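You operate a simulated robot arm through the tools that you are given. There is no shell and no other tool. Be economical: measure what you need, move in short steps, check, and stop when the job is done.

The job below is to be done with a simulated robot arm. You get a single attempt, and the scene is never put back.

Task
Start the job, hit the emergency stop while it runs, then free it, home and finish the board.
Fine: one more press of start finishes it, home once, no other button; leave the clamp shut, the rail locked and the power on.

It is judged by the outcome, as a careful person would: the job done as asked, and still so three seconds after it is handed in. It fails if anything else is knocked over, pushed out of place, dropped, spilled or broken.

Robot
A 7-joint arm with a two-finger parallel gripper, fixed in place. Base frame: the origin is at the foot of the arm, x ahead of it, y to its left, z up. Lengths are in cm, angles in degrees, forces in N, time in s.
With the tool pointing down near the work surface it reaches from about 34 to 78 cm from the base axis. Its first joint turns from -166.0 to 166.0 degrees. Payload 3.91 kg.
Tool frame: the origin (TCP) lies between the finger pads and is the grasp point; the fingertips stand 3 cm ahead of it; z points along the fingers, y is the line along which they close. Largest opening 11 cm; finger width 2, thickness 1; the body of the gripper, 4.8 by 11.2 cm, starts 5.5 cm behind the TCP.
Orientation is that of the tool frame in the base frame, as a unit quaternion [x, y, z, w]. With the fingers straight down and closing along the base's y, the tool's x points along the base's -x, its y along +y and its z along -z.

Tools
- The arm moves only by the tool arm_command. Its argument "plan" is a list of rows, each a list of 3 entries, a list of its own where there are three numbers: the opening, from 0 (shut) to 1 (fully open), then the shift along the tool's x, y, z in units of 20 mm (1.0 is 20 mm), then the turn, a rotation vector about the tool's x, y, z in units of 8 degrees (1.0 is 8 degrees). In form: [[grip, [dx, dy, dz], [wx, wy, wz]], ...]. A call has 1 to 12 rows; each row shifts and turns the commanded pose from where the row before left it, along the tool's axes as they then stand. A call with a number of a shift or a turn outside -1 to 1 is refused whole. Rows are played at 5 a second. More than 5 cm and 8.6 degrees between two rows, or a gripper value outside its range, and nothing of the call is played. Where a pose cannot be reached the arm comes as near as it can. A force on the tool above 80 N (or 10 N above the force at the start of the call, whichever is more), or a blocked arm, ends the call early, and 0.2 s more pass. Each finger travels about 15.3 cm/s and halts on what it meets, pressing with about 30 N; the grip force reading is that of the motor and also rises with nothing between the fingers. The clock runs only during rows and for 0.2 s after the last one: add rows that do not move to give the fingers time. The reply holds the time, the measured pose of the TCP, the force on the tool along the base axes, the opening and the grip force, in the units named above and with some noise.
- Cameras (640 x 400 px; columns grow to the right, rows downward): "scene" is fixed at [22.32, 50.13, 166.54]; the picture's right is [0.99, -0.15, 0.00], its down [-0.15, -0.97, -0.19] and it looks along [0.03, 0.18, -0.98] (base axes); focal length 339 px, centre (320, 200). "wrist" rides on the gripper at [7.7, 0.7, -11.4] in the tool frame; the picture's right is [-0.09, 1.00, 0.00], its down [-0.80, -0.07, -0.59] and it looks along [-0.59, -0.05, 0.80] (tool axes); focal length 270 px, centre (320, 200). There is no depth. A picture from a camera that has moved, and an enlarged one, comes with that camera's place and axes in the base frame and with its lens. The place of the scene camera against the robot may be out by one fixed shift of up to 1.8 cm in any direction.
- camera(camera): a new picture of that camera. It takes no simulated time.
- move_column(by): slides the trunk up (or, below 0, down) by that many cm; the arm rides with it, the base frame stays. It gives what a move gives, with no picture.
- inspect(camera, box): a new picture of the part [left, top, right, bottom] of that camera's present view, enlarged. It takes no simulated time.
- hand_in(): hands the job in; it is judged then, once.

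Work in short steps. Places have to be worked out from the pictures, the camera data and where the tool is seen: move nearer, look again, correct. Check each grasp and each placing, and mend what went wrong. You have 120 turns and 64 pictures in all, those below and enlarged ones among them. Open the gripper and draw the arm clear of the work before you hand the job in, unless the task says otherwise; then end with one line.

The tools are called after "Call:" as name(argument=value, ...) on one line, values as JSON. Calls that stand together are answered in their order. arm_command: Moves the arm, as the interface text tells. Its arguments: {"type":"object","properties":{"plan":{"type":"array"}},"required":["plan"]} The other tools are called the same way: move_column (by) slides the trunk up or down; camera (camera) takes a picture; inspect (camera, box) takes an enlarged picture of a part of a camera's view; hand_in () hands the job in.

At the start:

```text
time: 0.0
eef_pos: [31.56, 41.45, 120.0]
orientation: [0.0, 1.0, 0.0, 0.0]
contact_force: [0.1, -0.3, -0.2]
opening: 11.01
grip_force: 0.1
trunk travel left (down, up): [-57.5, 3.5]
```

scene: 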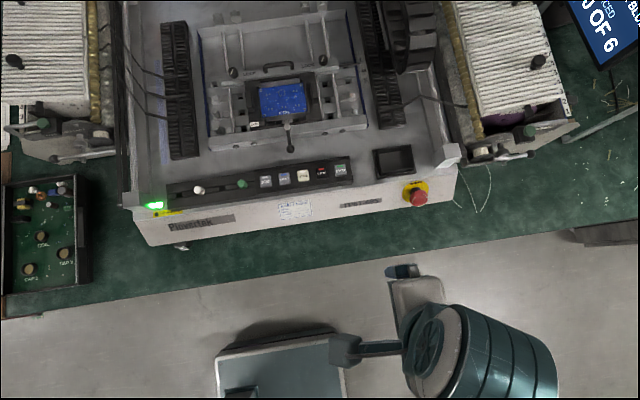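
wrist: 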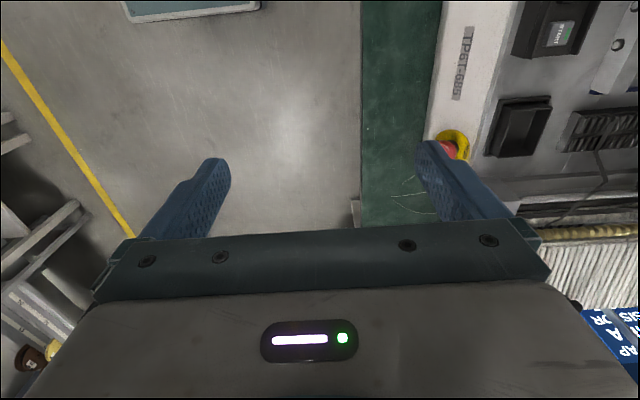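

The scene shows a machine with a button panel and a red emergency stop. I enlarge the panel and its surroundings to read the labels.

Call:
inspect(camera="scene", box=[120, 140, 300, 250])

Call:
inspect(camera="scene", box=[240, 130, 380, 220])

Call:
inspect(camera="scene", box=[340, 130, 480, 220])

Call:
inspect(camera="scene", box=[190, 40, 390, 165])

```text
3.56 times, centred on (210, 195) of scene
camera zoom: at [22.32, 50.13, 166.54], right [0.99, -0.15, 0.0], down [-0.15, -0.97, -0.19], along [0.03, 0.18, -0.98], focal length 1204 px, centre (711, 218)
```

zoom: 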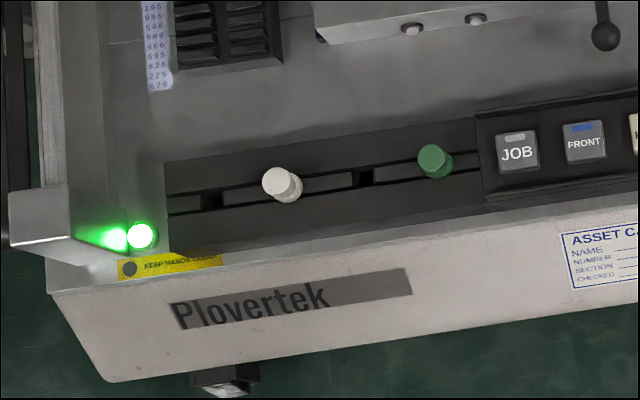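

```text
4.44 times, centred on (310, 175) of scene
camera zoom: at [22.32, 50.13, 166.54], right [0.99, -0.15, 0.0], down [-0.15, -0.97, -0.19], along [0.03, 0.18, -0.98], focal length 1505 px, centre (364, 311)
```

zoom: 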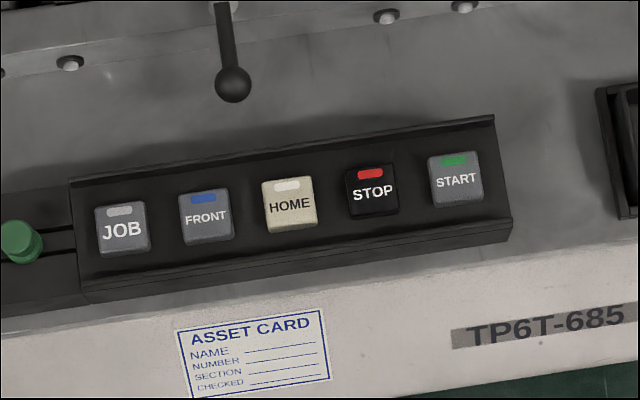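

```text
4.44 times, centred on (410, 175) of scene
camera zoom: at [22.32, 50.13, 166.54], right [0.99, -0.15, 0.0], down [-0.15, -0.97, -0.19], along [0.03, 0.18, -0.98], focal length 1505 px, centre (-80, 311)
```

zoom: 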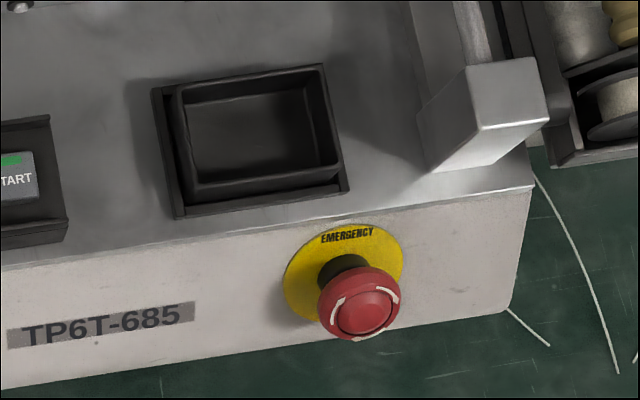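

```text
3.20 times, centred on (290, 102) of scene
camera zoom: at [22.32, 50.13, 166.54], right [0.99, -0.15, 0.0], down [-0.15, -0.97, -0.19], along [0.03, 0.18, -0.98], focal length 1084 px, centre (416, 512)
```

zoom: 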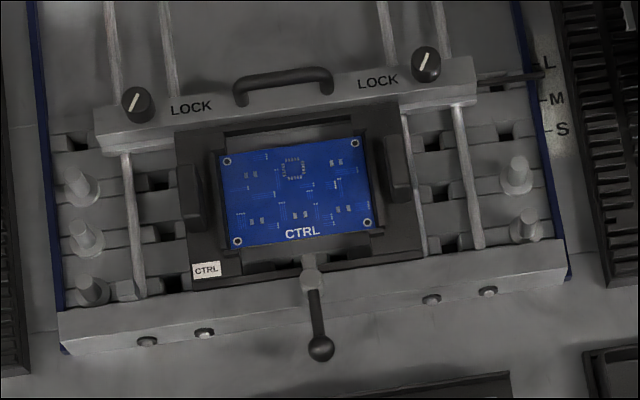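

The panel order is JOB, FRONT, HOME, STOP, START, with the emergency stop on the front face; the machine runs along x and faces −y. I turn the tool about vertical so the wrist camera looks toward +y, and shut the gripper.

Call:
arm_command(plan=[[0, [0, 0, 0], [0, 0, -1]], [0, [0, 0, 0], [0, 0, -1]], [0, [0, 0, 0], [0, 0, -1]], [0, [0, 0, 0], [0, 0, -1]], [0, [0, 0, 0], [0, 0, -1]], [0, [0, 0, 0], [0, 0, -1]], [0, [0, 0, 0], [0, 0, -1]], [0, [0, 0, 0], [0, 0, -1]], [0, [0, 0, 0], [0, 0, -1]], [0, [0, 0, 0], [0, 0, -1]], [0, [0, 0, 0], [0, 0, -1]], [0, [0, 0, 0], [0, 0, -0.25]]])

Call:
camera(camera="wrist")

Call:
camera(camera="scene")

```text
time: 2.6
eef_pos: [31.42, 41.3, 120.07]
orientation: [0.708, -0.706, 0.0, 0.0]
contact_force: [0.0, -0.3, 0.3]
opening: 0.0
grip_force: 30.4
trunk travel left (down, up): [-57.5, 3.5]
```

```text
57 pictures are left
camera wrist: at [30.89, 33.67, 131.52], right [-1.0, 0.09, 0.0], down [0.07, 0.8, 0.59], along [0.05, 0.59, -0.8], focal length 270 px, centre (320, 200)
```

wrist: 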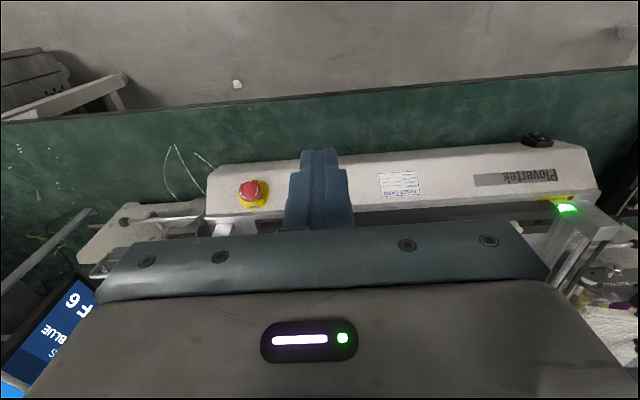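

```text
56 pictures are left
```

scene: 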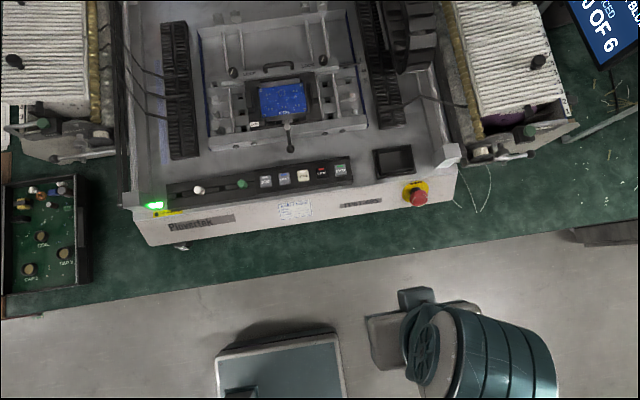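

Triangulating the wrist and scene rays puts the emergency stop near (46, 60.5, 91), the panel top near z≈95 and START near (30, 69). I move forward and down a little for a closer view.

Call:
arm_command(plan=[[0, [-1, 0, 0.6], [0, 0, 0]], [0, [-1, 0, 0.6], [0, 0, 0]], [0, [-1, 0, 0.6], [0, 0, 0]], [0, [-1, 0, 0.6], [0, 0, 0]], [0, [-1, 0, 0.6], [0, 0, 0]], [0, [-1, 0, 0.6], [0, 0, 0]], [0, [-1, 0, 0.6], [0, 0, 0]], [0, [-1, 0, 0.6], [0, 0, 0]], [0, [-1, 0, 0.6], [0, 0, 0]], [0, [-1, 0, 0.6], [0, 0, 0]], [0, [0, 0, 0], [0, 0, 0]]])

Call:
camera(camera="wrist")

Call:
camera(camera="scene")

```text
time: 5.0
eef_pos: [31.52, 61.42, 108.12]
orientation: [-0.707, 0.707, 0.0, 0.0]
contact_force: [-0.6, -0.1, -0.7]
opening: 0.0
grip_force: 30.4
trunk travel left (down, up): [-57.5, 3.5]
```

```text
55 pictures are left
camera wrist: at [30.87, 53.68, 119.44], right [-1.0, 0.09, 0.0], down [0.07, 0.8, 0.59], along [0.05, 0.59, -0.8], focal length 270 px, centre (320, 200)
```

wrist: 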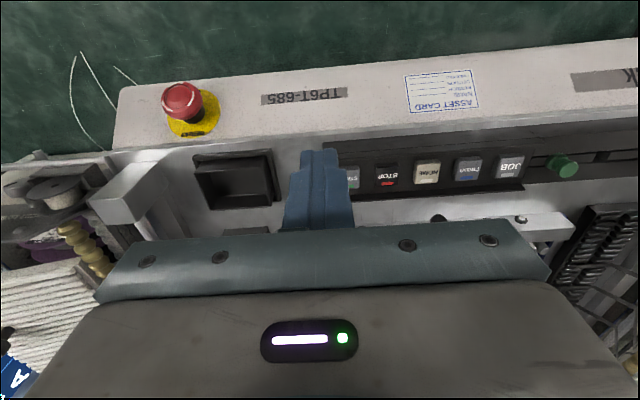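

```text
54 pictures are left
```

scene: 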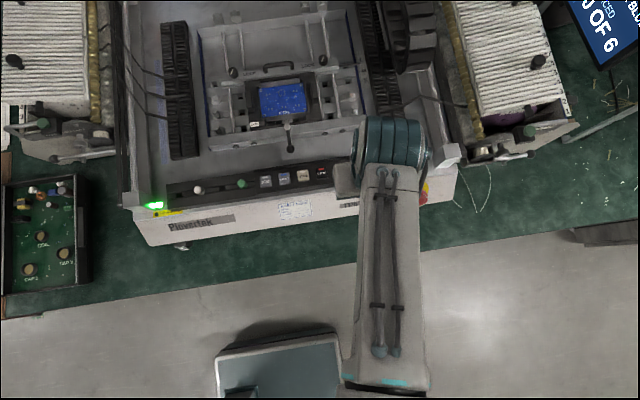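

The two wrist views agree: emergency stop cap at about (46.6, 61.2, 89.5), START about (29.3, 69.0, 95), HOME about (20.9, 69.0). I move over START with the tips about 5 cm above it and look.

Call:
arm_command(plan=[[0, [-1, 0.5, 0.6], [0, 0, 0]], [0, [-1, 0.5, 0.6], [0, 0, 0]], [0, [-1, 0.1, 0.6], [0, 0, 0]], [0, [-0.75, 0, 0.6], [0, 0, 0]], [0, [0, 0, 0], [0, 0, 0]]])

Call:
camera(camera="wrist")

```text
time: 6.2
eef_pos: [29.34, 68.67, 103.03]
orientation: [-0.707, 0.708, -0.001, 0.0]
contact_force: [0.3, -0.4, 0.3]
opening: 0.02
grip_force: 29.7
out of reach, approached as far as the arm can: row 4
trunk travel left (down, up): [-57.5, 3.5]
```

```text
53 pictures are left
camera wrist: at [28.72, 60.95, 114.53], right [-1.0, 0.09, 0.0], down [0.07, 0.8, 0.59], along [0.05, 0.59, -0.8], focal length 270 px, centre (320, 200)
```

wrist: 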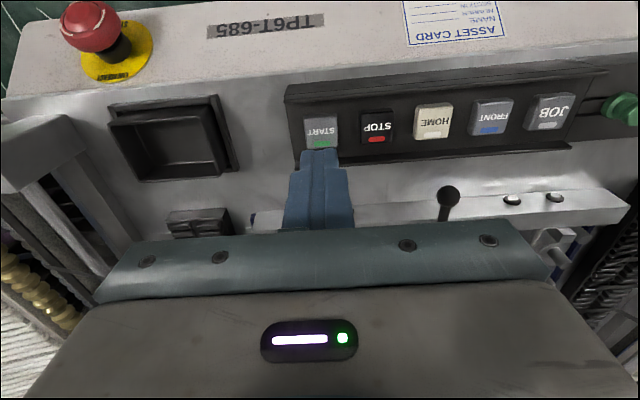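

START is at about (29.3, 69.0, 94.6), right under the tip. Before starting the job I rehearse reaching the emergency stop: its plate seems to lie about 40° off vertical toward −y, so I go there with a matching tilt and stay well above it.

Call:
arm_command(plan=[[0, [0.98, -0.96, 0], [0, 0, 0]], [0, [0.98, -0.96, 0], [0, 0, 0]], [0, [0.98, -0.96, 0], [0, 0, 0]], [0, [0.98, -0.96, 0], [0, 0, 0]], [0, [0.98, -0.96, 0], [0, 0, 0]], [0, [0.98, -0.96, 0], [0, 0, 0]], [0, [0, -0.96, 0], [0, -1, 0]], [0, [0, -0.96, 0], [0, -1, 0]], [0, [0, -0.96, 0], [0, -1, 0]], [0, [0, 0, 0], [0, -1, 0]], [0, [0, 0, 0], [0, -0.75, 0]], [0, [0, 0, 0], [0, 0, 0]]])

Call:
camera(camera="wrist")

```text
time: 8.8
eef_pos: [46.51, 56.79, 103.23]
orientation: [0.669, -0.668, -0.231, -0.231]
contact_force: [0.7, -0.7, 1.0]
opening: 0.0
grip_force: 30.1
trunk travel left (down, up): [-57.5, 3.5]
```

```text
52 pictures are left
camera wrist: at [45.8, 43.69, 107.54], right [-1.0, 0.07, 0.05], down [0.07, 0.26, 0.96], along [0.05, 0.96, -0.27], focal length 270 px, centre (320, 200)
```

wrist: 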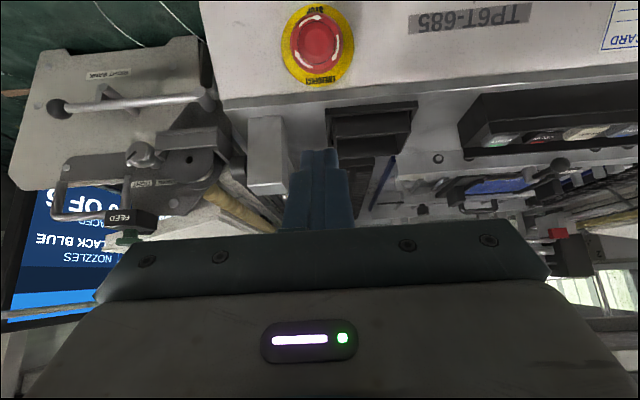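

The view is nearly straight onto the stop: its axis is about 46° from vertical and the cap is at about (46.3, 61.2, 89.5). I tilt 8° more and go to about 3 cm in front of the cap along its axis.

Call:
arm_command(plan=[[0, [0, 0, 0], [0, -1, 0]], [0, [0.86, 0, 0.82], [0, 0, 0]], [0, [0.86, 0, 0.82], [0, 0, 0]], [0, [0.86, 0, 0.82], [0, 0, 0]], [0, [0.86, 0, 0.82], [0, 0, 0]], [0, [0, 0, 0], [0, 0, 0]]])

Call:
camera(camera="wrist")

Call:
camera(camera="scene")

```text
time: 10.2
eef_pos: [46.33, 56.66, 93.78]
orientation: [0.651, -0.651, -0.277, -0.276]
contact_force: [-0.4, -0.1, -0.4]
opening: 0.01
grip_force: 30.1
trunk travel left (down, up): [-57.5, 3.5]
```

```text
51 pictures are left
camera wrist: at [45.69, 43.05, 96.3], right [-1.0, 0.06, 0.06], down [0.07, 0.13, 0.99], along [0.05, 0.99, -0.13], focal length 270 px, centre (320, 200)
```

wrist: 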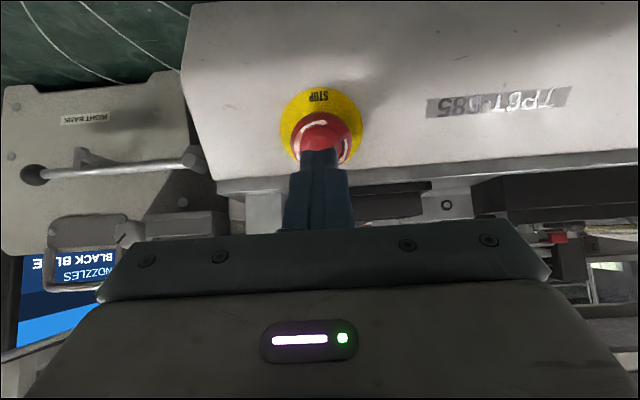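

```text
50 pictures are left
```

scene: 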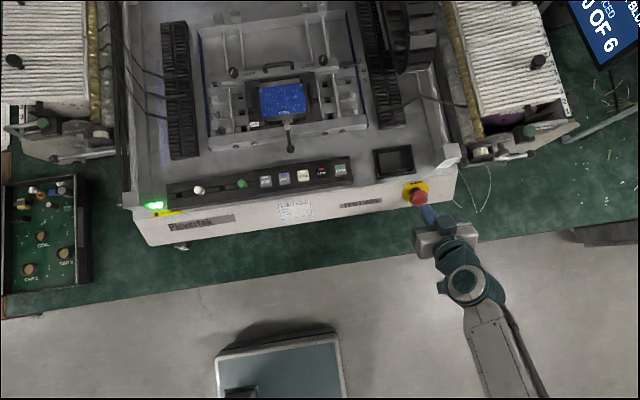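

Finger line and cap axis coincide here, about 3.6 cm from contact. I keep this 46° tilt for pressing START too, so the dash to the stop is pure translation; now I go back above START with the tips about 4 cm clear.

Call:
arm_command(plan=[[0, [-0.684, 0, -0.66], [0, 0, 0]], [0, [-0.684, 0, -0.66], [0, 0, 0]], [0, [-0.684, 0.85, -0.66], [0, 0, 0]], [0, [-0.684, 0.85, -0.66], [0, 0, 0]], [0, [0, 0.85, 0], [0, 0, 0]], [0, [0, 0.85, 0], [0, 0, 0]], [0, [-0.625, 0.85, 0.65], [0, 0, 0]], [0, [-0.625, 0.85, 0.65], [0, 0, 0]], [0, [-0.625, 0.85, 0.65], [0, 0, 0]], [0, [-0.625, 0.85, 0.65], [0, 0, 0]], [0, [-0.625, 0.85, 0.65], [0, 0, 0]], [0, [-0.625, 0.85, 0.65], [0, 0, 0]]])

Call:
camera(camera="wrist")

```text
time: 12.8
eef_pos: [29.5, 67.71, 101.24]
orientation: [0.651, -0.651, -0.276, -0.275]
contact_force: [0.0, 0.2, 0.1]
opening: 0.02
grip_force: 30.3
trunk travel left (down, up): [-57.5, 3.5]
```

```text
49 pictures are left
camera wrist: at [28.78, 54.07, 103.69], right [-1.0, 0.06, 0.06], down [0.07, 0.13, 0.99], along [0.05, 0.99, -0.13], focal length 270 px, centre (320, 200)
```

wrist: 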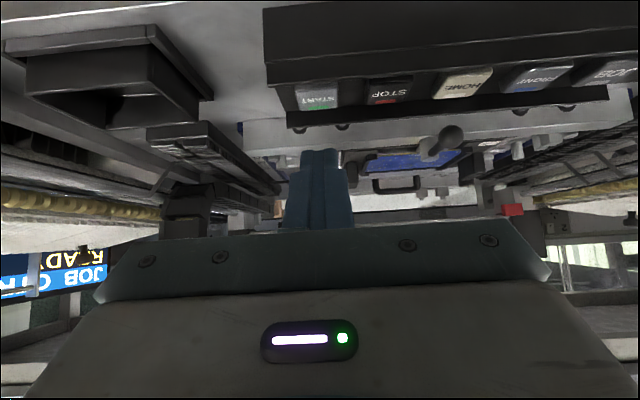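

The tip is centred over START (x 29.5) with its edge about 3.4 cm above the cap, and the lower-left display reads "READY". I lower 3 cm and check for contact.

Call:
arm_command(plan=[[0, [0.54, 0.05, 0.52], [0, 0, 0]], [0, [0.54, 0.05, 0.52], [0, 0, 0]], [0, [0, 0, 0], [0, 0, 0]]])

Call:
camera(camera="wrist")

```text
time: 13.6
eef_pos: [29.36, 67.66, 98.32]
orientation: [-0.65, 0.651, 0.277, 0.278]
contact_force: [1.0, 0.0, 5.1]
opening: 0.0
grip_force: 30.3
trunk travel left (down, up): [-57.5, 3.5]
```

```text
48 pictures are left
camera wrist: at [28.65, 54.1, 100.75], right [-1.0, 0.06, 0.06], down [0.07, 0.13, 0.99], along [0.05, 0.99, -0.13], focal length 270 px, centre (320, 200)
```

wrist: 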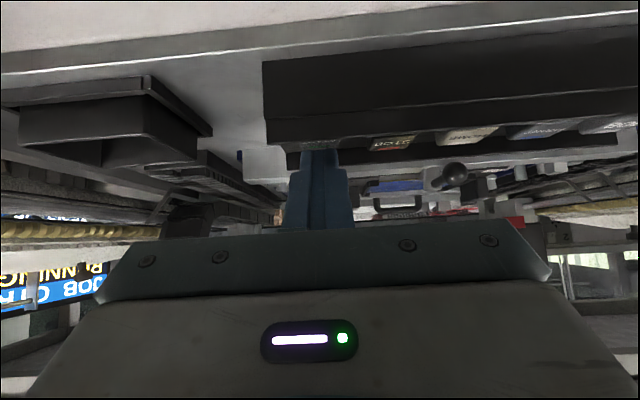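

The display now reads "RUNNING" and the tip feels 5 N, so START has been pressed. I lift, dash to in front of the emergency stop and push it along its axis.

Call:
arm_command(plan=[[0, [-0.72, 0, -0.695], [0, 0, 0]], [0, [0.637, -0.943, -0.66], [0, 0, 0]], [0, [0.637, -0.943, -0.66], [0, 0, 0]], [0, [0.637, -0.943, -0.66], [0, 0, 0]], [0, [0.637, -0.943, -0.66], [0, 0, 0]], [0, [0.637, -0.943, -0.66], [0, 0, 0]], [0, [0.637, -0.943, -0.66], [0, 0, 0]], [0, [0.78, -0.943, 0.753], [0, 0, 0]], [0, [0.78, -0.943, 0.753], [0, 0, 0]], [0, [0.78, -0.943, 0.753], [0, 0, 0]], [0, [0, 0, 1], [0, 0, 0]], [0, [0, 0, 1], [0, 0, 0]]])

Call:
camera(camera="scene")

Call:
camera(camera="wrist")

```text
time: 16.2
eef_pos: [46.45, 58.41, 92.05]
orientation: [-0.649, 0.65, 0.277, 0.282]
contact_force: [-12.8, -52.6, 35.9]
opening: 0.0
grip_force: 29.6
trunk travel left (down, up): [-57.5, 3.5]
```

```text
47 pictures are left
```

scene: 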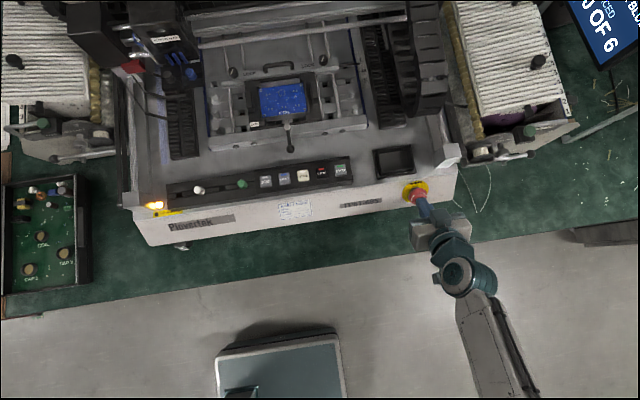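

```text
46 pictures are left
camera wrist: at [45.76, 44.73, 94.34], right [-1.0, 0.06, 0.06], down [0.07, 0.12, 0.99], along [0.06, 0.99, -0.12], focal length 270 px, centre (320, 200)
```

wrist: 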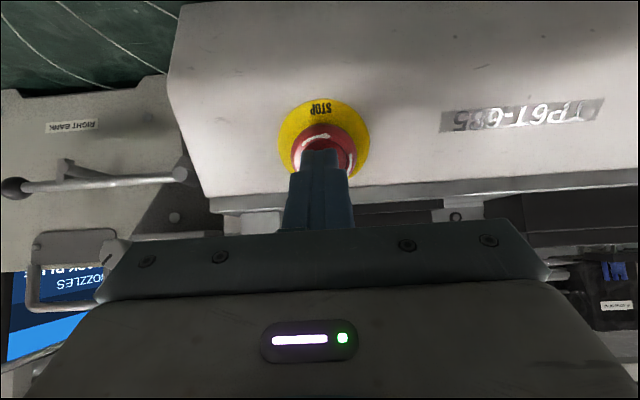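

The tip is pressing the cap with about 64 N and the lamp is orange, so the job is still running. I push a little further.

Call:
arm_command(plan=[[0, [0, 0, 0.15], [0, 0, 0]], [0, [0, 0, 0.1], [0, 0, 0]]])

Call:
inspect(camera="scene", box=[120, 140, 480, 250])

Call:
inspect(camera="scene", box=[560, 0, 640, 70])

```text
time: 16.8
eef_pos: [46.58, 58.34, 92.11]
orientation: [-0.647, 0.65, 0.279, 0.284]
contact_force: [-4.7, -51.1, 37.0]
opening: 0.0
grip_force: 29.7
trunk travel left (down, up): [-57.5, 3.5]
```

```text
1.78 times, centred on (300, 195) of scene
camera zoom: at [22.32, 50.13, 166.54], right [0.99, -0.15, 0.0], down [-0.15, -0.97, -0.19], along [0.03, 0.18, -0.98], focal length 602 px, centre (356, 209)
```

zoom: 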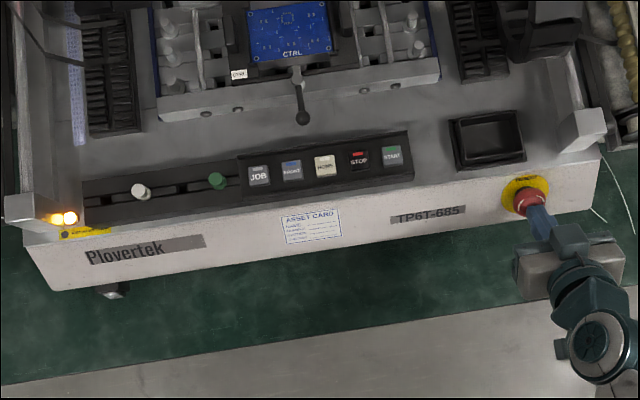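

```text
5.71 times, centred on (600, 35) of scene
camera zoom: at [22.32, 50.13, 166.54], right [0.99, -0.15, 0.0], down [-0.15, -0.97, -0.19], along [0.03, 0.18, -0.98], focal length 1935 px, centre (-1280, 1143)
```

zoom: 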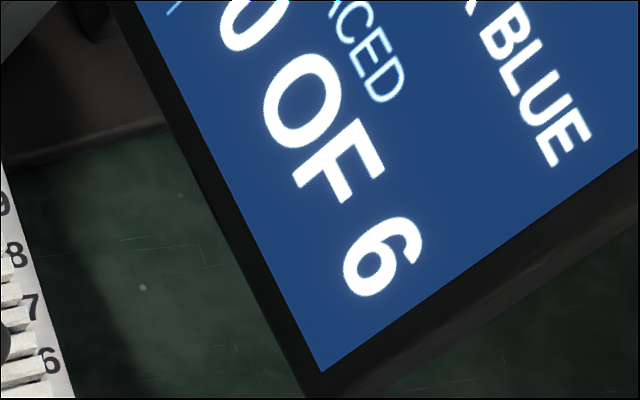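

The tip no longer advances under 63 N. I look at the whole scene to see whether the placement head is still moving.

Call:
camera(camera="scene")

Call:
inspect(camera="wrist", box=[240, 80, 400, 180])

```text
43 pictures are left
```

scene: 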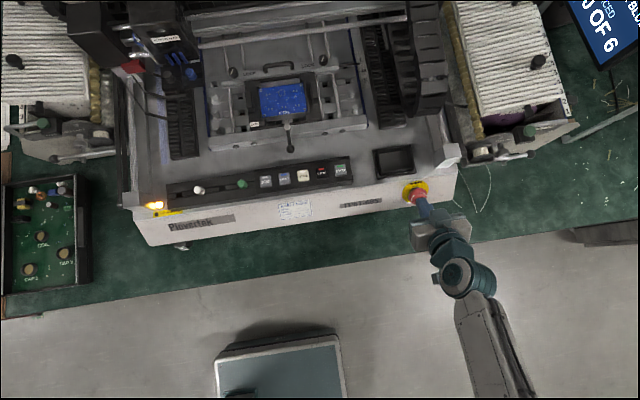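

```text
4.00 times, centred on (320, 130) of wrist
camera zoom: at [45.71, 44.71, 94.23], right [-1.0, 0.07, 0.06], down [0.07, 0.11, 0.99], along [0.06, 0.99, -0.12], focal length 1081 px, centre (320, 480)
```

zoom: 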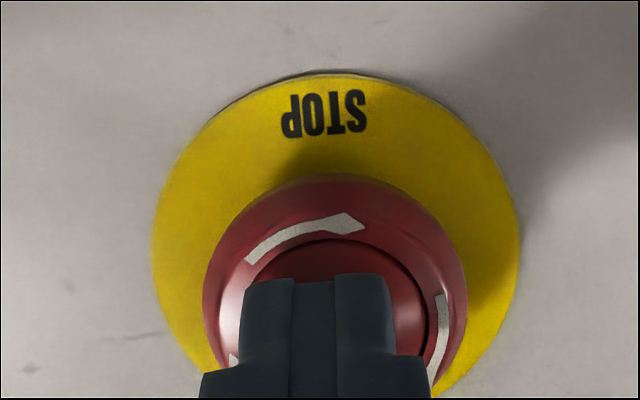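

The head has stopped dead, so the stop seems latched, and the cap's arrows show clockwise to release. I back off along the axis to the pre-press pose, opening the gripper, and check.

Call:
arm_command(plan=[[0, [0, 0, -1], [0, 0, 0]], [0, [0, 0, -1], [0, 0, 0]], [0, [0, 0, -0.25], [0, 0, 0]], [0.75, [0, 0, 0], [0, 0, 0]], [0.75, [0, 0, 0], [0, 0, 0]], [0.75, [0, 0, 0], [0, 0, 0]]])

Call:
camera(camera="wrist")

Call:
camera(camera="scene")

```text
time: 18.2
eef_pos: [46.44, 56.63, 93.7]
orientation: [0.651, -0.65, -0.277, -0.277]
contact_force: [-0.3, -0.4, 0.1]
opening: 8.26
grip_force: 0.1
trunk travel left (down, up): [-57.5, 3.5]
```

```text
41 pictures are left
camera wrist: at [45.57, 42.94, 96.21], right [-1.0, 0.06, 0.06], down [0.07, 0.13, 0.99], along [0.05, 0.99, -0.13], focal length 270 px, centre (320, 200)
```

wrist: 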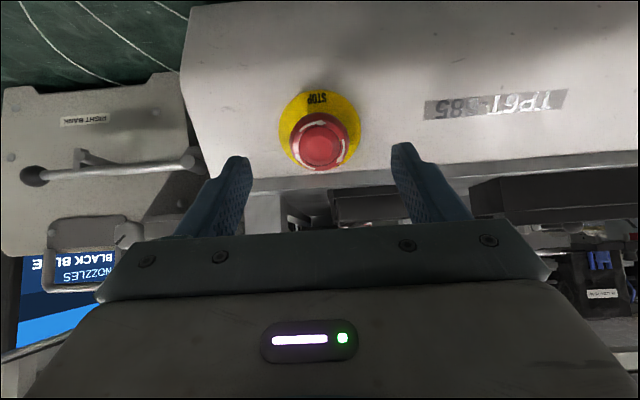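

```text
40 pictures are left
```

scene: 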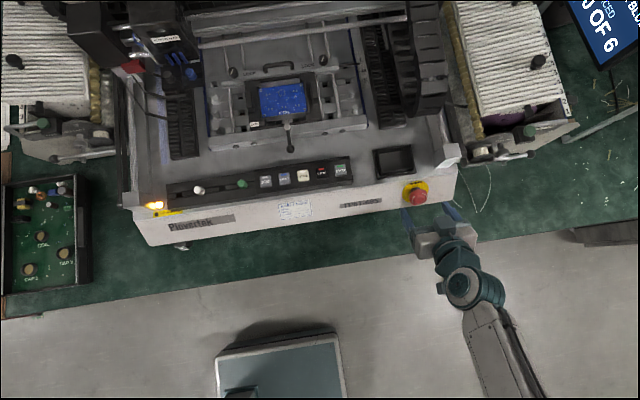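

The head remains still. I enlarge the stop to compare the cap's height with the start picture.

Call:
inspect(camera="scene", box=[340, 130, 480, 220])

Call:
inspect(camera="wrist", box=[240, 80, 400, 180])

```text
4.44 times, centred on (410, 175) of scene
camera zoom: at [22.32, 50.13, 166.54], right [0.99, -0.15, 0.0], down [-0.15, -0.97, -0.19], along [0.03, 0.18, -0.98], focal length 1505 px, centre (-80, 311)
```

zoom: 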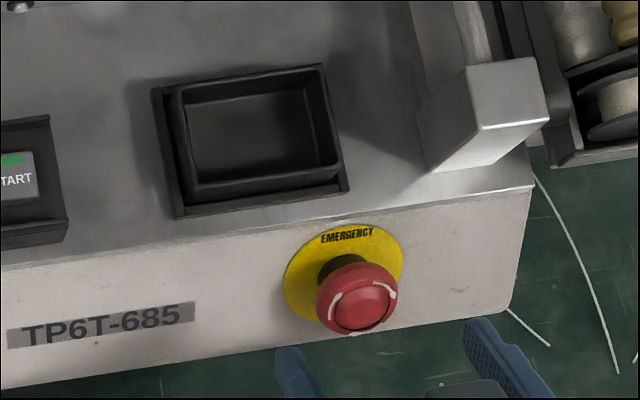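

```text
4.00 times, centred on (320, 130) of wrist
camera zoom: at [45.57, 42.94, 96.21], right [-1.0, 0.06, 0.06], down [0.07, 0.13, 0.99], along [0.05, 0.99, -0.13], focal length 1081 px, centre (320, 480)
```

zoom: 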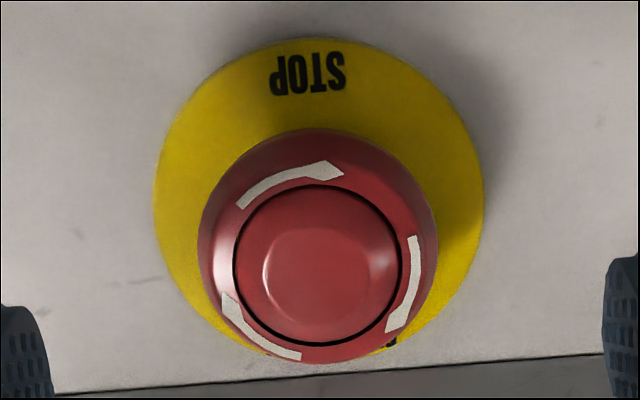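

Compared with the start, the cap sits lower: it is latched in. I advance with open fingers so the tips straddle the cap by about 1.3 cm, then close on it.

Call:
arm_command(plan=[[0.75, [0, 0.1, 0.95], [0, 0, 0]], [0.75, [0, 0, 0.95], [0, 0, 0]], [0.75, [0, 0, 0], [0, 0, 0]]])

Call:
camera(camera="wrist")

```text
time: 19.0
eef_pos: [45.99, 59.22, 91.12]
orientation: [-0.651, 0.651, 0.276, 0.277]
contact_force: [0.0, -0.3, 0.0]
opening: 8.28
grip_force: 0.1
trunk travel left (down, up): [-57.5, 3.5]
```

```text
37 pictures are left
camera wrist: at [45.33, 45.67, 93.55], right [-1.0, 0.06, 0.06], down [0.07, 0.13, 0.99], along [0.05, 0.99, -0.13], focal length 270 px, centre (320, 200)
```

wrist: 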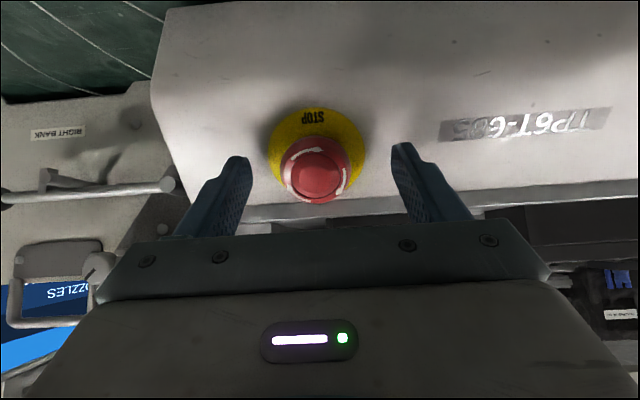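

The cap lies between the fingertips and the pads, well centred. I close on it and turn clockwise (positive about tool z) by 48°.

Call:
arm_command(plan=[[0.2, [0, 0, 0], [0, 0, 0]], [0.2, [0, 0, 0], [0, 0, 0]], [0.2, [0, 0, 0], [0, 0, 0]], [0.2, [0, 0, 0], [0, 0, 1]], [0.2, [0, 0, 0], [0, 0, 1]], [0.2, [0, 0, 0], [0, 0, 1]], [0.2, [0, 0, 0], [0, 0, 1]], [0.2, [0, 0, 0], [0, 0, 1]], [0.2, [0, 0, 0], [0, 0, 1]], [0.2, [0, 0, 0], [0, 0, 0]]])

Call:
camera(camera="wrist")

Call:
camera(camera="scene")

```text
time: 21.2
eef_pos: [46.03, 59.38, 91.11]
orientation: [-0.33, 0.859, 0.366, 0.139]
contact_force: [3.9, -0.2, 6.8]
opening: 4.16
grip_force: 44.9
trunk travel left (down, up): [-57.5, 3.5]
```

```text
36 pictures are left
camera wrist: at [39.83, 47.82, 95.84], right [-0.6, 0.55, 0.58], down [0.64, -0.09, 0.76], along [0.47, 0.83, -0.3], focal length 270 px, centre (320, 200)
```

wrist: 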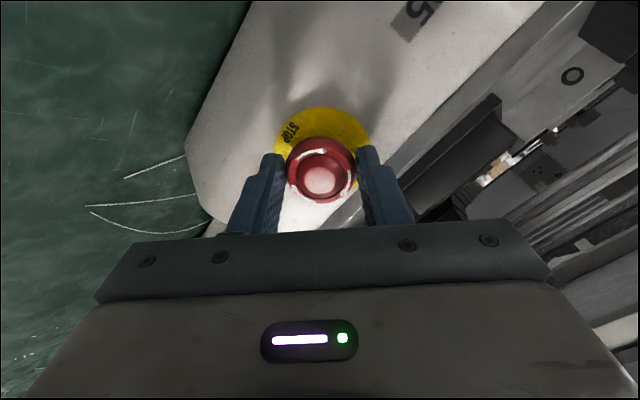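

```text
35 pictures are left
```

scene: 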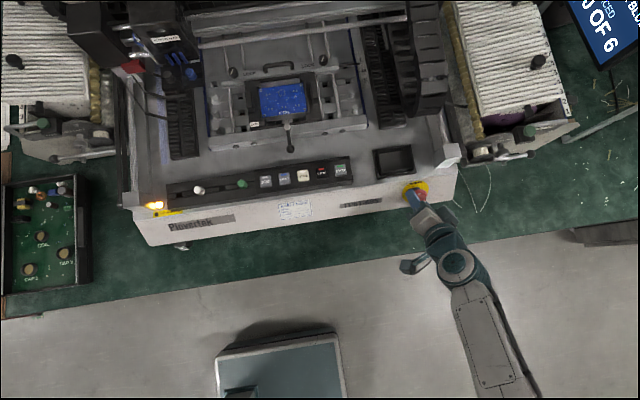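

The grip held at 4.16 cm through the turn. I open, back off along the axis and turn back to the earlier orientation to check whether the cap popped out.

Call:
arm_command(plan=[[0.75, [0, 0, 0], [0, 0, 0]], [0.75, [0, 0, 0], [0, 0, 0]], [0.75, [0, 0, -0.95], [0, 0, 0]], [0.75, [0, 0, -0.95], [0, 0, 0]], [0.75, [0, 0, 0], [0, 0, -1]], [0.75, [0, 0, 0], [0, 0, -1]], [0.75, [0, 0, 0], [0, 0, -1]], [0.75, [0, 0, 0], [0, 0, -1]], [0.75, [0, 0, 0], [0, 0, -1]], [0.75, [0, 0, 0], [0, 0, -1]], [0.75, [0, 0, 0], [0, 0, 0]]])

Call:
inspect(camera="wrist", box=[240, 80, 400, 180])

Call:
inspect(camera="scene", box=[340, 130, 480, 220])

```text
time: 23.6
eef_pos: [46.08, 56.59, 93.78]
orientation: [0.651, -0.65, -0.276, -0.277]
contact_force: [0.5, -0.1, -0.1]
opening: 8.25
grip_force: 0.0
trunk travel left (down, up): [-57.5, 3.5]
```

```text
4.00 times, centred on (320, 130) of wrist
camera zoom: at [45.46, 42.98, 96.23], right [-1.0, 0.06, 0.06], down [0.07, 0.13, 0.99], along [0.05, 0.99, -0.13], focal length 1081 px, centre (320, 480)
```

zoom: 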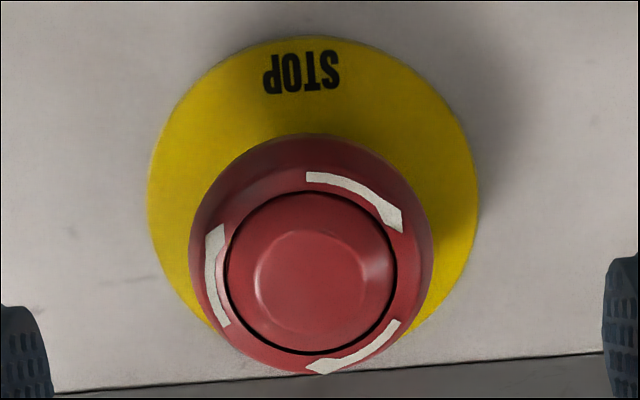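

```text
4.44 times, centred on (410, 175) of scene
camera zoom: at [22.32, 50.13, 166.54], right [0.99, -0.15, 0.0], down [-0.15, -0.97, -0.19], along [0.03, 0.18, -0.98], focal length 1505 px, centre (-80, 311)
```

zoom: 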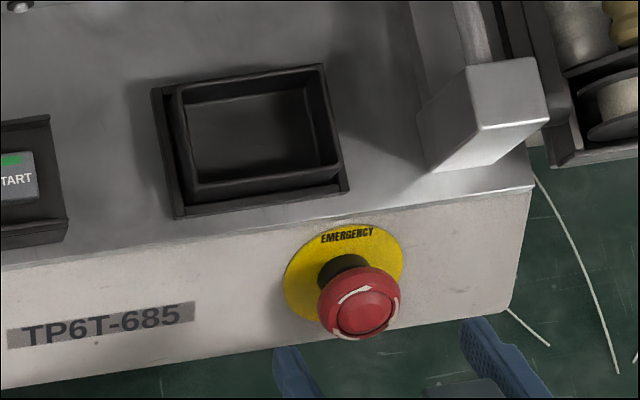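

The cap is back out at its original height, so the stop is free. I shut the gripper and return above START to read the display and go on to HOME.

Call:
arm_command(plan=[[0, [-0.684, 0, -0.66], [0, 0, 0]], [0, [-0.684, 0, -0.66], [0, 0, 0]], [0, [-0.684, 0.83, -0.66], [0, 0, 0]], [0, [-0.684, 0.83, -0.66], [0, 0, 0]], [0, [0, 0.83, 0], [0, 0, 0]], [0, [0, 0.83, 0], [0, 0, 0]], [0, [-0.625, 0.83, 0.65], [0, 0, 0]], [0, [-0.625, 0.83, 0.65], [0, 0, 0]], [0, [-0.625, 0.83, 0.65], [0, 0, 0]], [0, [-0.625, 0.83, 0.65], [0, 0, 0]], [0, [-0.625, 0.83, 0.65], [0, 0, 0]], [0, [-0.625, 0.83, 0.65], [0, 0, 0]]])

Call:
camera(camera="wrist")

```text
time: 26.2
eef_pos: [29.45, 67.45, 101.23]
orientation: [0.651, -0.651, -0.276, -0.275]
contact_force: [0.3, 0.7, 0.0]
opening: 0.0
grip_force: 29.8
trunk travel left (down, up): [-57.5, 3.5]
```

```text
32 pictures are left
camera wrist: at [28.77, 53.94, 103.67], right [-1.0, 0.06, 0.06], down [0.07, 0.13, 0.99], along [0.05, 0.99, -0.13], focal length 270 px, centre (320, 200)
```

wrist: 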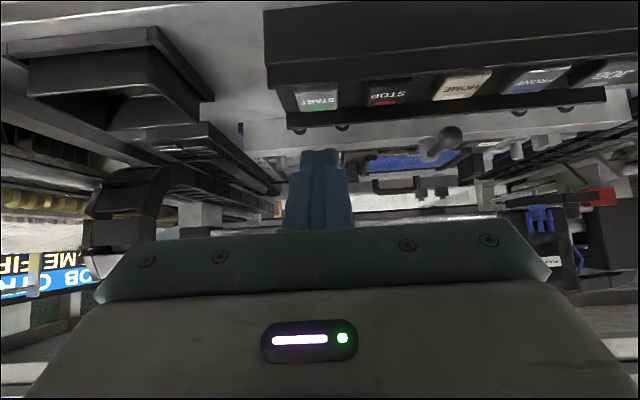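

The display says "HOME FIRST", as expected. I slide left 8.5 cm to stand over HOME and look before pressing.

Call:
arm_command(plan=[[0, [0, 0.855, 0], [0, 0, 0]], [0, [0, 0.855, 0], [0, 0, 0]], [0, [0, 0.855, 0], [0, 0, 0]], [0, [0, 0.855, 0], [0, 0, 0]], [0, [0, 0.855, 0], [0, 0, 0]], [0, [0, 0, 0], [0, 0, 0]]])

Call:
camera(camera="wrist")

```text
time: 27.6
eef_pos: [21.05, 67.38, 101.41]
orientation: [-0.651, 0.651, 0.277, 0.276]
contact_force: [0.0, 0.2, -0.5]
opening: 0.0
grip_force: 29.8
trunk travel left (down, up): [-57.5, 3.5]
```

```text
31 pictures are left
camera wrist: at [20.28, 53.7, 103.87], right [-1.0, 0.06, 0.06], down [0.07, 0.13, 0.99], along [0.05, 0.99, -0.13], focal length 270 px, centre (320, 200)
```

wrist: 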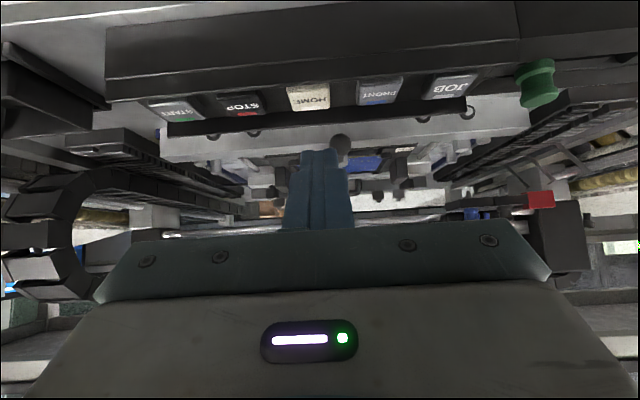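

HOME lies about 0.3 cm to the +x side of the tip line. I correct that and lower 3 cm, as for START.

Call:
arm_command(plan=[[0, [-0.087, -0.14, 0.09], [0, 0, 0]], [0, [0.54, 0, 0.52], [0, 0, 0]], [0, [0.54, 0, 0.52], [0, 0, 0]], [0, [0, 0, 0], [0, 0, 0]]])

Call:
camera(camera="scene")

Call:
camera(camera="wrist")

```text
time: 28.6
eef_pos: [21.3, 67.5, 98.51]
orientation: [0.652, -0.65, -0.276, -0.275]
contact_force: [0.0, -0.2, 1.1]
opening: 0.01
grip_force: 30.1
trunk travel left (down, up): [-57.5, 3.5]
```

```text
30 pictures are left
```

scene: 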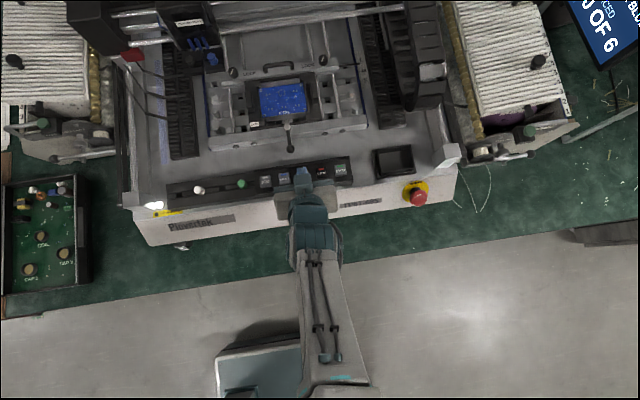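

```text
29 pictures are left
camera wrist: at [20.54, 53.9, 100.96], right [-1.0, 0.06, 0.06], down [0.07, 0.13, 0.99], along [0.05, 0.99, -0.13], focal length 270 px, centre (320, 200)
```

wrist: 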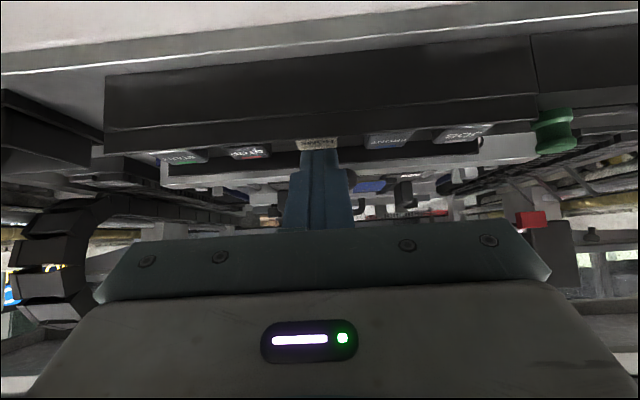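

The lamp turned white and the head has moved, so homing has begun with a single press. I lift off and give it a couple of seconds.

Call:
arm_command(plan=[[0, [-0.54, 0, -0.52], [0, 0, 0]], [0, [-0.54, 0, -0.52], [0, 0, 0]], [0, [0, 0, 0], [0, 0, 0]], [0, [0, 0, 0], [0, 0, 0]], [0, [0, 0, 0], [0, 0, 0]], [0, [0, 0, 0], [0, 0, 0]], [0, [0, 0, 0], [0, 0, 0]]])

Call:
camera(camera="scene")

```text
time: 30.2
eef_pos: [21.27, 67.57, 101.5]
orientation: [-0.651, 0.651, 0.275, 0.276]
contact_force: [0.2, 0.0, -0.5]
opening: 0.0
grip_force: 29.6
trunk travel left (down, up): [-57.5, 3.5]
```

```text
28 pictures are left
```

scene: 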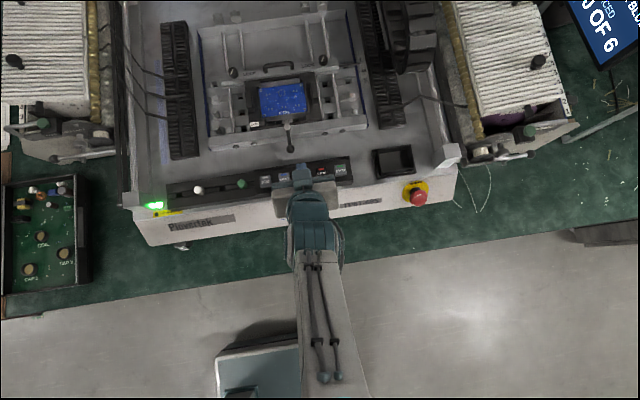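

Homing is finished: the head is out of sight and the lamp is green. I go back over START (8.1 cm in +x) and check the display.

Call:
arm_command(plan=[[0, [0, -0.815, 0], [0, 0, 0]], [0, [0, -0.815, 0], [0, 0, 0]], [0, [0, -0.815, 0], [0, 0, 0]], [0, [0, -0.815, 0], [0, 0, 0]], [0, [0, -0.815, 0], [0, 0, 0]], [0, [0, 0, 0], [0, 0, 0]]])

Call:
camera(camera="wrist")

```text
time: 31.6
eef_pos: [29.39, 67.74, 101.41]
orientation: [-0.651, 0.651, 0.276, 0.276]
contact_force: [-0.2, -0.7, 0.8]
opening: 0.01
grip_force: 30.3
trunk travel left (down, up): [-57.5, 3.5]
```

```text
27 pictures are left
camera wrist: at [28.68, 54.05, 103.84], right [-1.0, 0.06, 0.06], down [0.07, 0.13, 0.99], along [0.05, 0.99, -0.13], focal length 270 px, centre (320, 200)
```

wrist: 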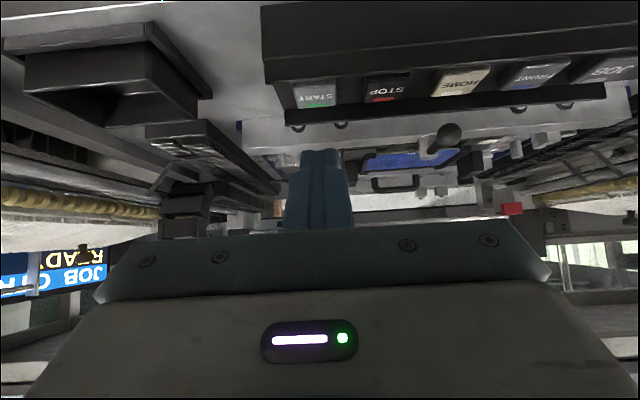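

The display reads "READY" again and the tip is over START. I lower 3.1 cm to press it once and look before lifting.

Call:
arm_command(plan=[[0, [0.56, 0, 0.54], [0, 0, 0]], [0, [0.56, 0, 0.54], [0, 0, 0]], [0, [0, 0, 0], [0, 0, 0]]])

Call:
camera(camera="wrist")

```text
time: 32.4
eef_pos: [29.45, 67.69, 98.37]
orientation: [-0.65, 0.651, 0.277, 0.277]
contact_force: [0.5, -0.2, 4.4]
opening: 0.01
grip_force: 30.3
trunk travel left (down, up): [-57.5, 3.5]
```

```text
26 pictures are left
camera wrist: at [28.77, 54.07, 100.77], right [-1.0, 0.06, 0.06], down [0.07, 0.13, 0.99], along [0.05, 0.99, -0.13], focal length 270 px, centre (320, 200)
```

wrist: 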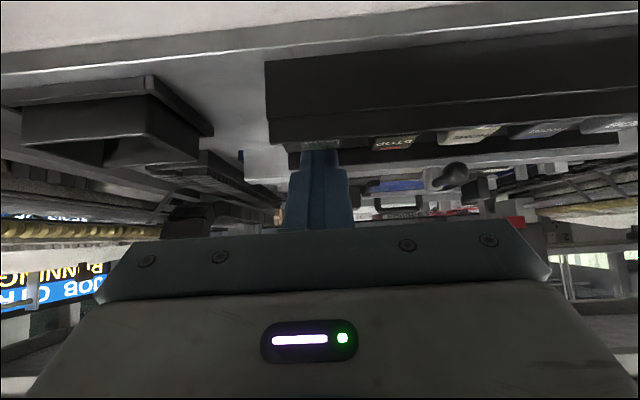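

The display shows "RUNNING". I lift 3 cm and draw back 12 cm in −y away from the machine, then wait for the job to finish.

Call:
arm_command(plan=[[0, [-0.72, 0, -0.695], [0, 0, 0]], [0, [-0.72, 0, -0.695], [0, 0, 0]], [0, [-0.72, 0, -0.695], [0, 0, 0]], [0, [0.69, 0, -0.72], [0, 0, 0]], [0, [0.69, 0, -0.72], [0, 0, 0]], [0, [0.69, 0, -0.72], [0, 0, 0]], [0, [0.69, 0, -0.72], [0, 0, 0]], [0, [0.69, 0, -0.72], [0, 0, 0]], [0, [0.69, 0, -0.72], [0, 0, 0]], [0, [0.69, 0, -0.72], [0, 0, 0]], [0.5, [0.69, 0, -0.72], [0, 0, 0]], [0.5, [0, 0, 0], [0, 0, 0]]])

Call:
arm_command(plan=[[0.5, [0, 0, 0], [0, 0, 0]], [0.5, [0, 0, 0], [0, 0, 0]], [0.5, [0, 0, 0], [0, 0, 0]], [0.5, [0, 0, 0], [0, 0, 0]], [0.5, [0, 0, 0], [0, 0, 0]], [0.5, [0, 0, 0], [0, 0, 0]], [0.5, [0, 0, 0], [0, 0, 0]], [0.5, [0, 0, 0], [0, 0, 0]], [0.5, [0, 0, 0], [0, 0, 0]], [0.5, [0, 0, 0], [0, 0, 0]], [0.5, [0, 0, 0], [0, 0, 0]], [0.5, [0, 0, 0], [0, 0, 0]]])

Call:
arm_command(plan=[[0.5, [0, 0, 0], [0, 0, 0]], [0.5, [0, 0, 0], [0, 0, 0]], [0.5, [0, 0, 0], [0, 0, 0]], [0.5, [0, 0, 0], [0, 0, 0]], [0.5, [0, 0, 0], [0, 0, 0]], [0.5, [0, 0, 0], [0, 0, 0]], [0.5, [0, 0, 0], [0, 0, 0]], [0.5, [0, 0, 0], [0, 0, 0]], [0.5, [0, 0, 0], [0, 0, 0]], [0.5, [0, 0, 0], [0, 0, 0]], [0.5, [0, 0, 0], [0, 0, 0]], [0.5, [0, 0, 0], [0, 0, 0]]])

Call:
camera(camera="scene")

Call:
camera(camera="wrist")

```text
time: 35.0
eef_pos: [29.49, 51.85, 104.27]
orientation: [-0.651, 0.651, 0.276, 0.276]
contact_force: [0.5, -0.2, -0.3]
opening: 5.5
grip_force: 0.0
trunk travel left (down, up): [-57.5, 3.5]
```

```text
time: 37.6
eef_pos: [29.48, 51.77, 104.37]
orientation: [0.651, -0.651, -0.276, -0.276]
contact_force: [0.3, 0.2, 0.4]
opening: 5.51
grip_force: 0.0
trunk travel left (down, up): [-57.5, 3.5]
```

```text
time: 40.2
eef_pos: [29.45, 51.8, 104.4]
orientation: [-0.651, 0.651, 0.276, 0.277]
contact_force: [-0.2, 1.0, 0.2]
opening: 5.51
grip_force: 0.1
trunk travel left (down, up): [-57.5, 3.5]
```

```text
25 pictures are left
```

scene: 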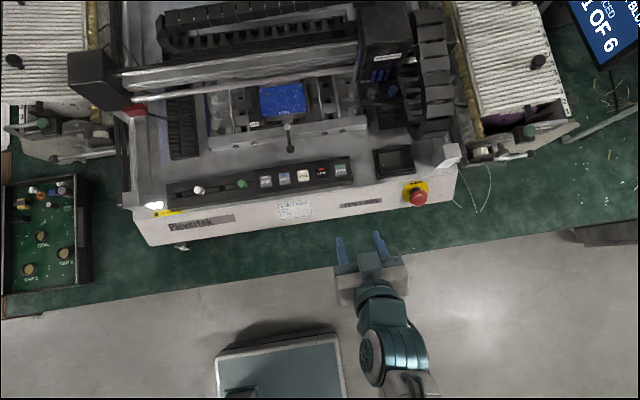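

```text
24 pictures are left
camera wrist: at [28.82, 38.19, 106.76], right [-1.0, 0.06, 0.06], down [0.07, 0.13, 0.99], along [0.05, 0.99, -0.13], focal length 270 px, centre (320, 200)
```

wrist: 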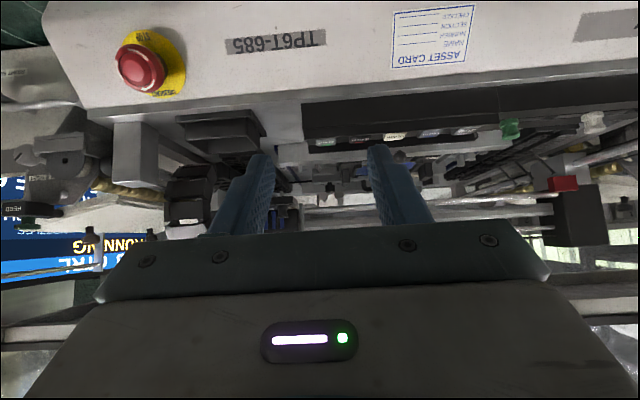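

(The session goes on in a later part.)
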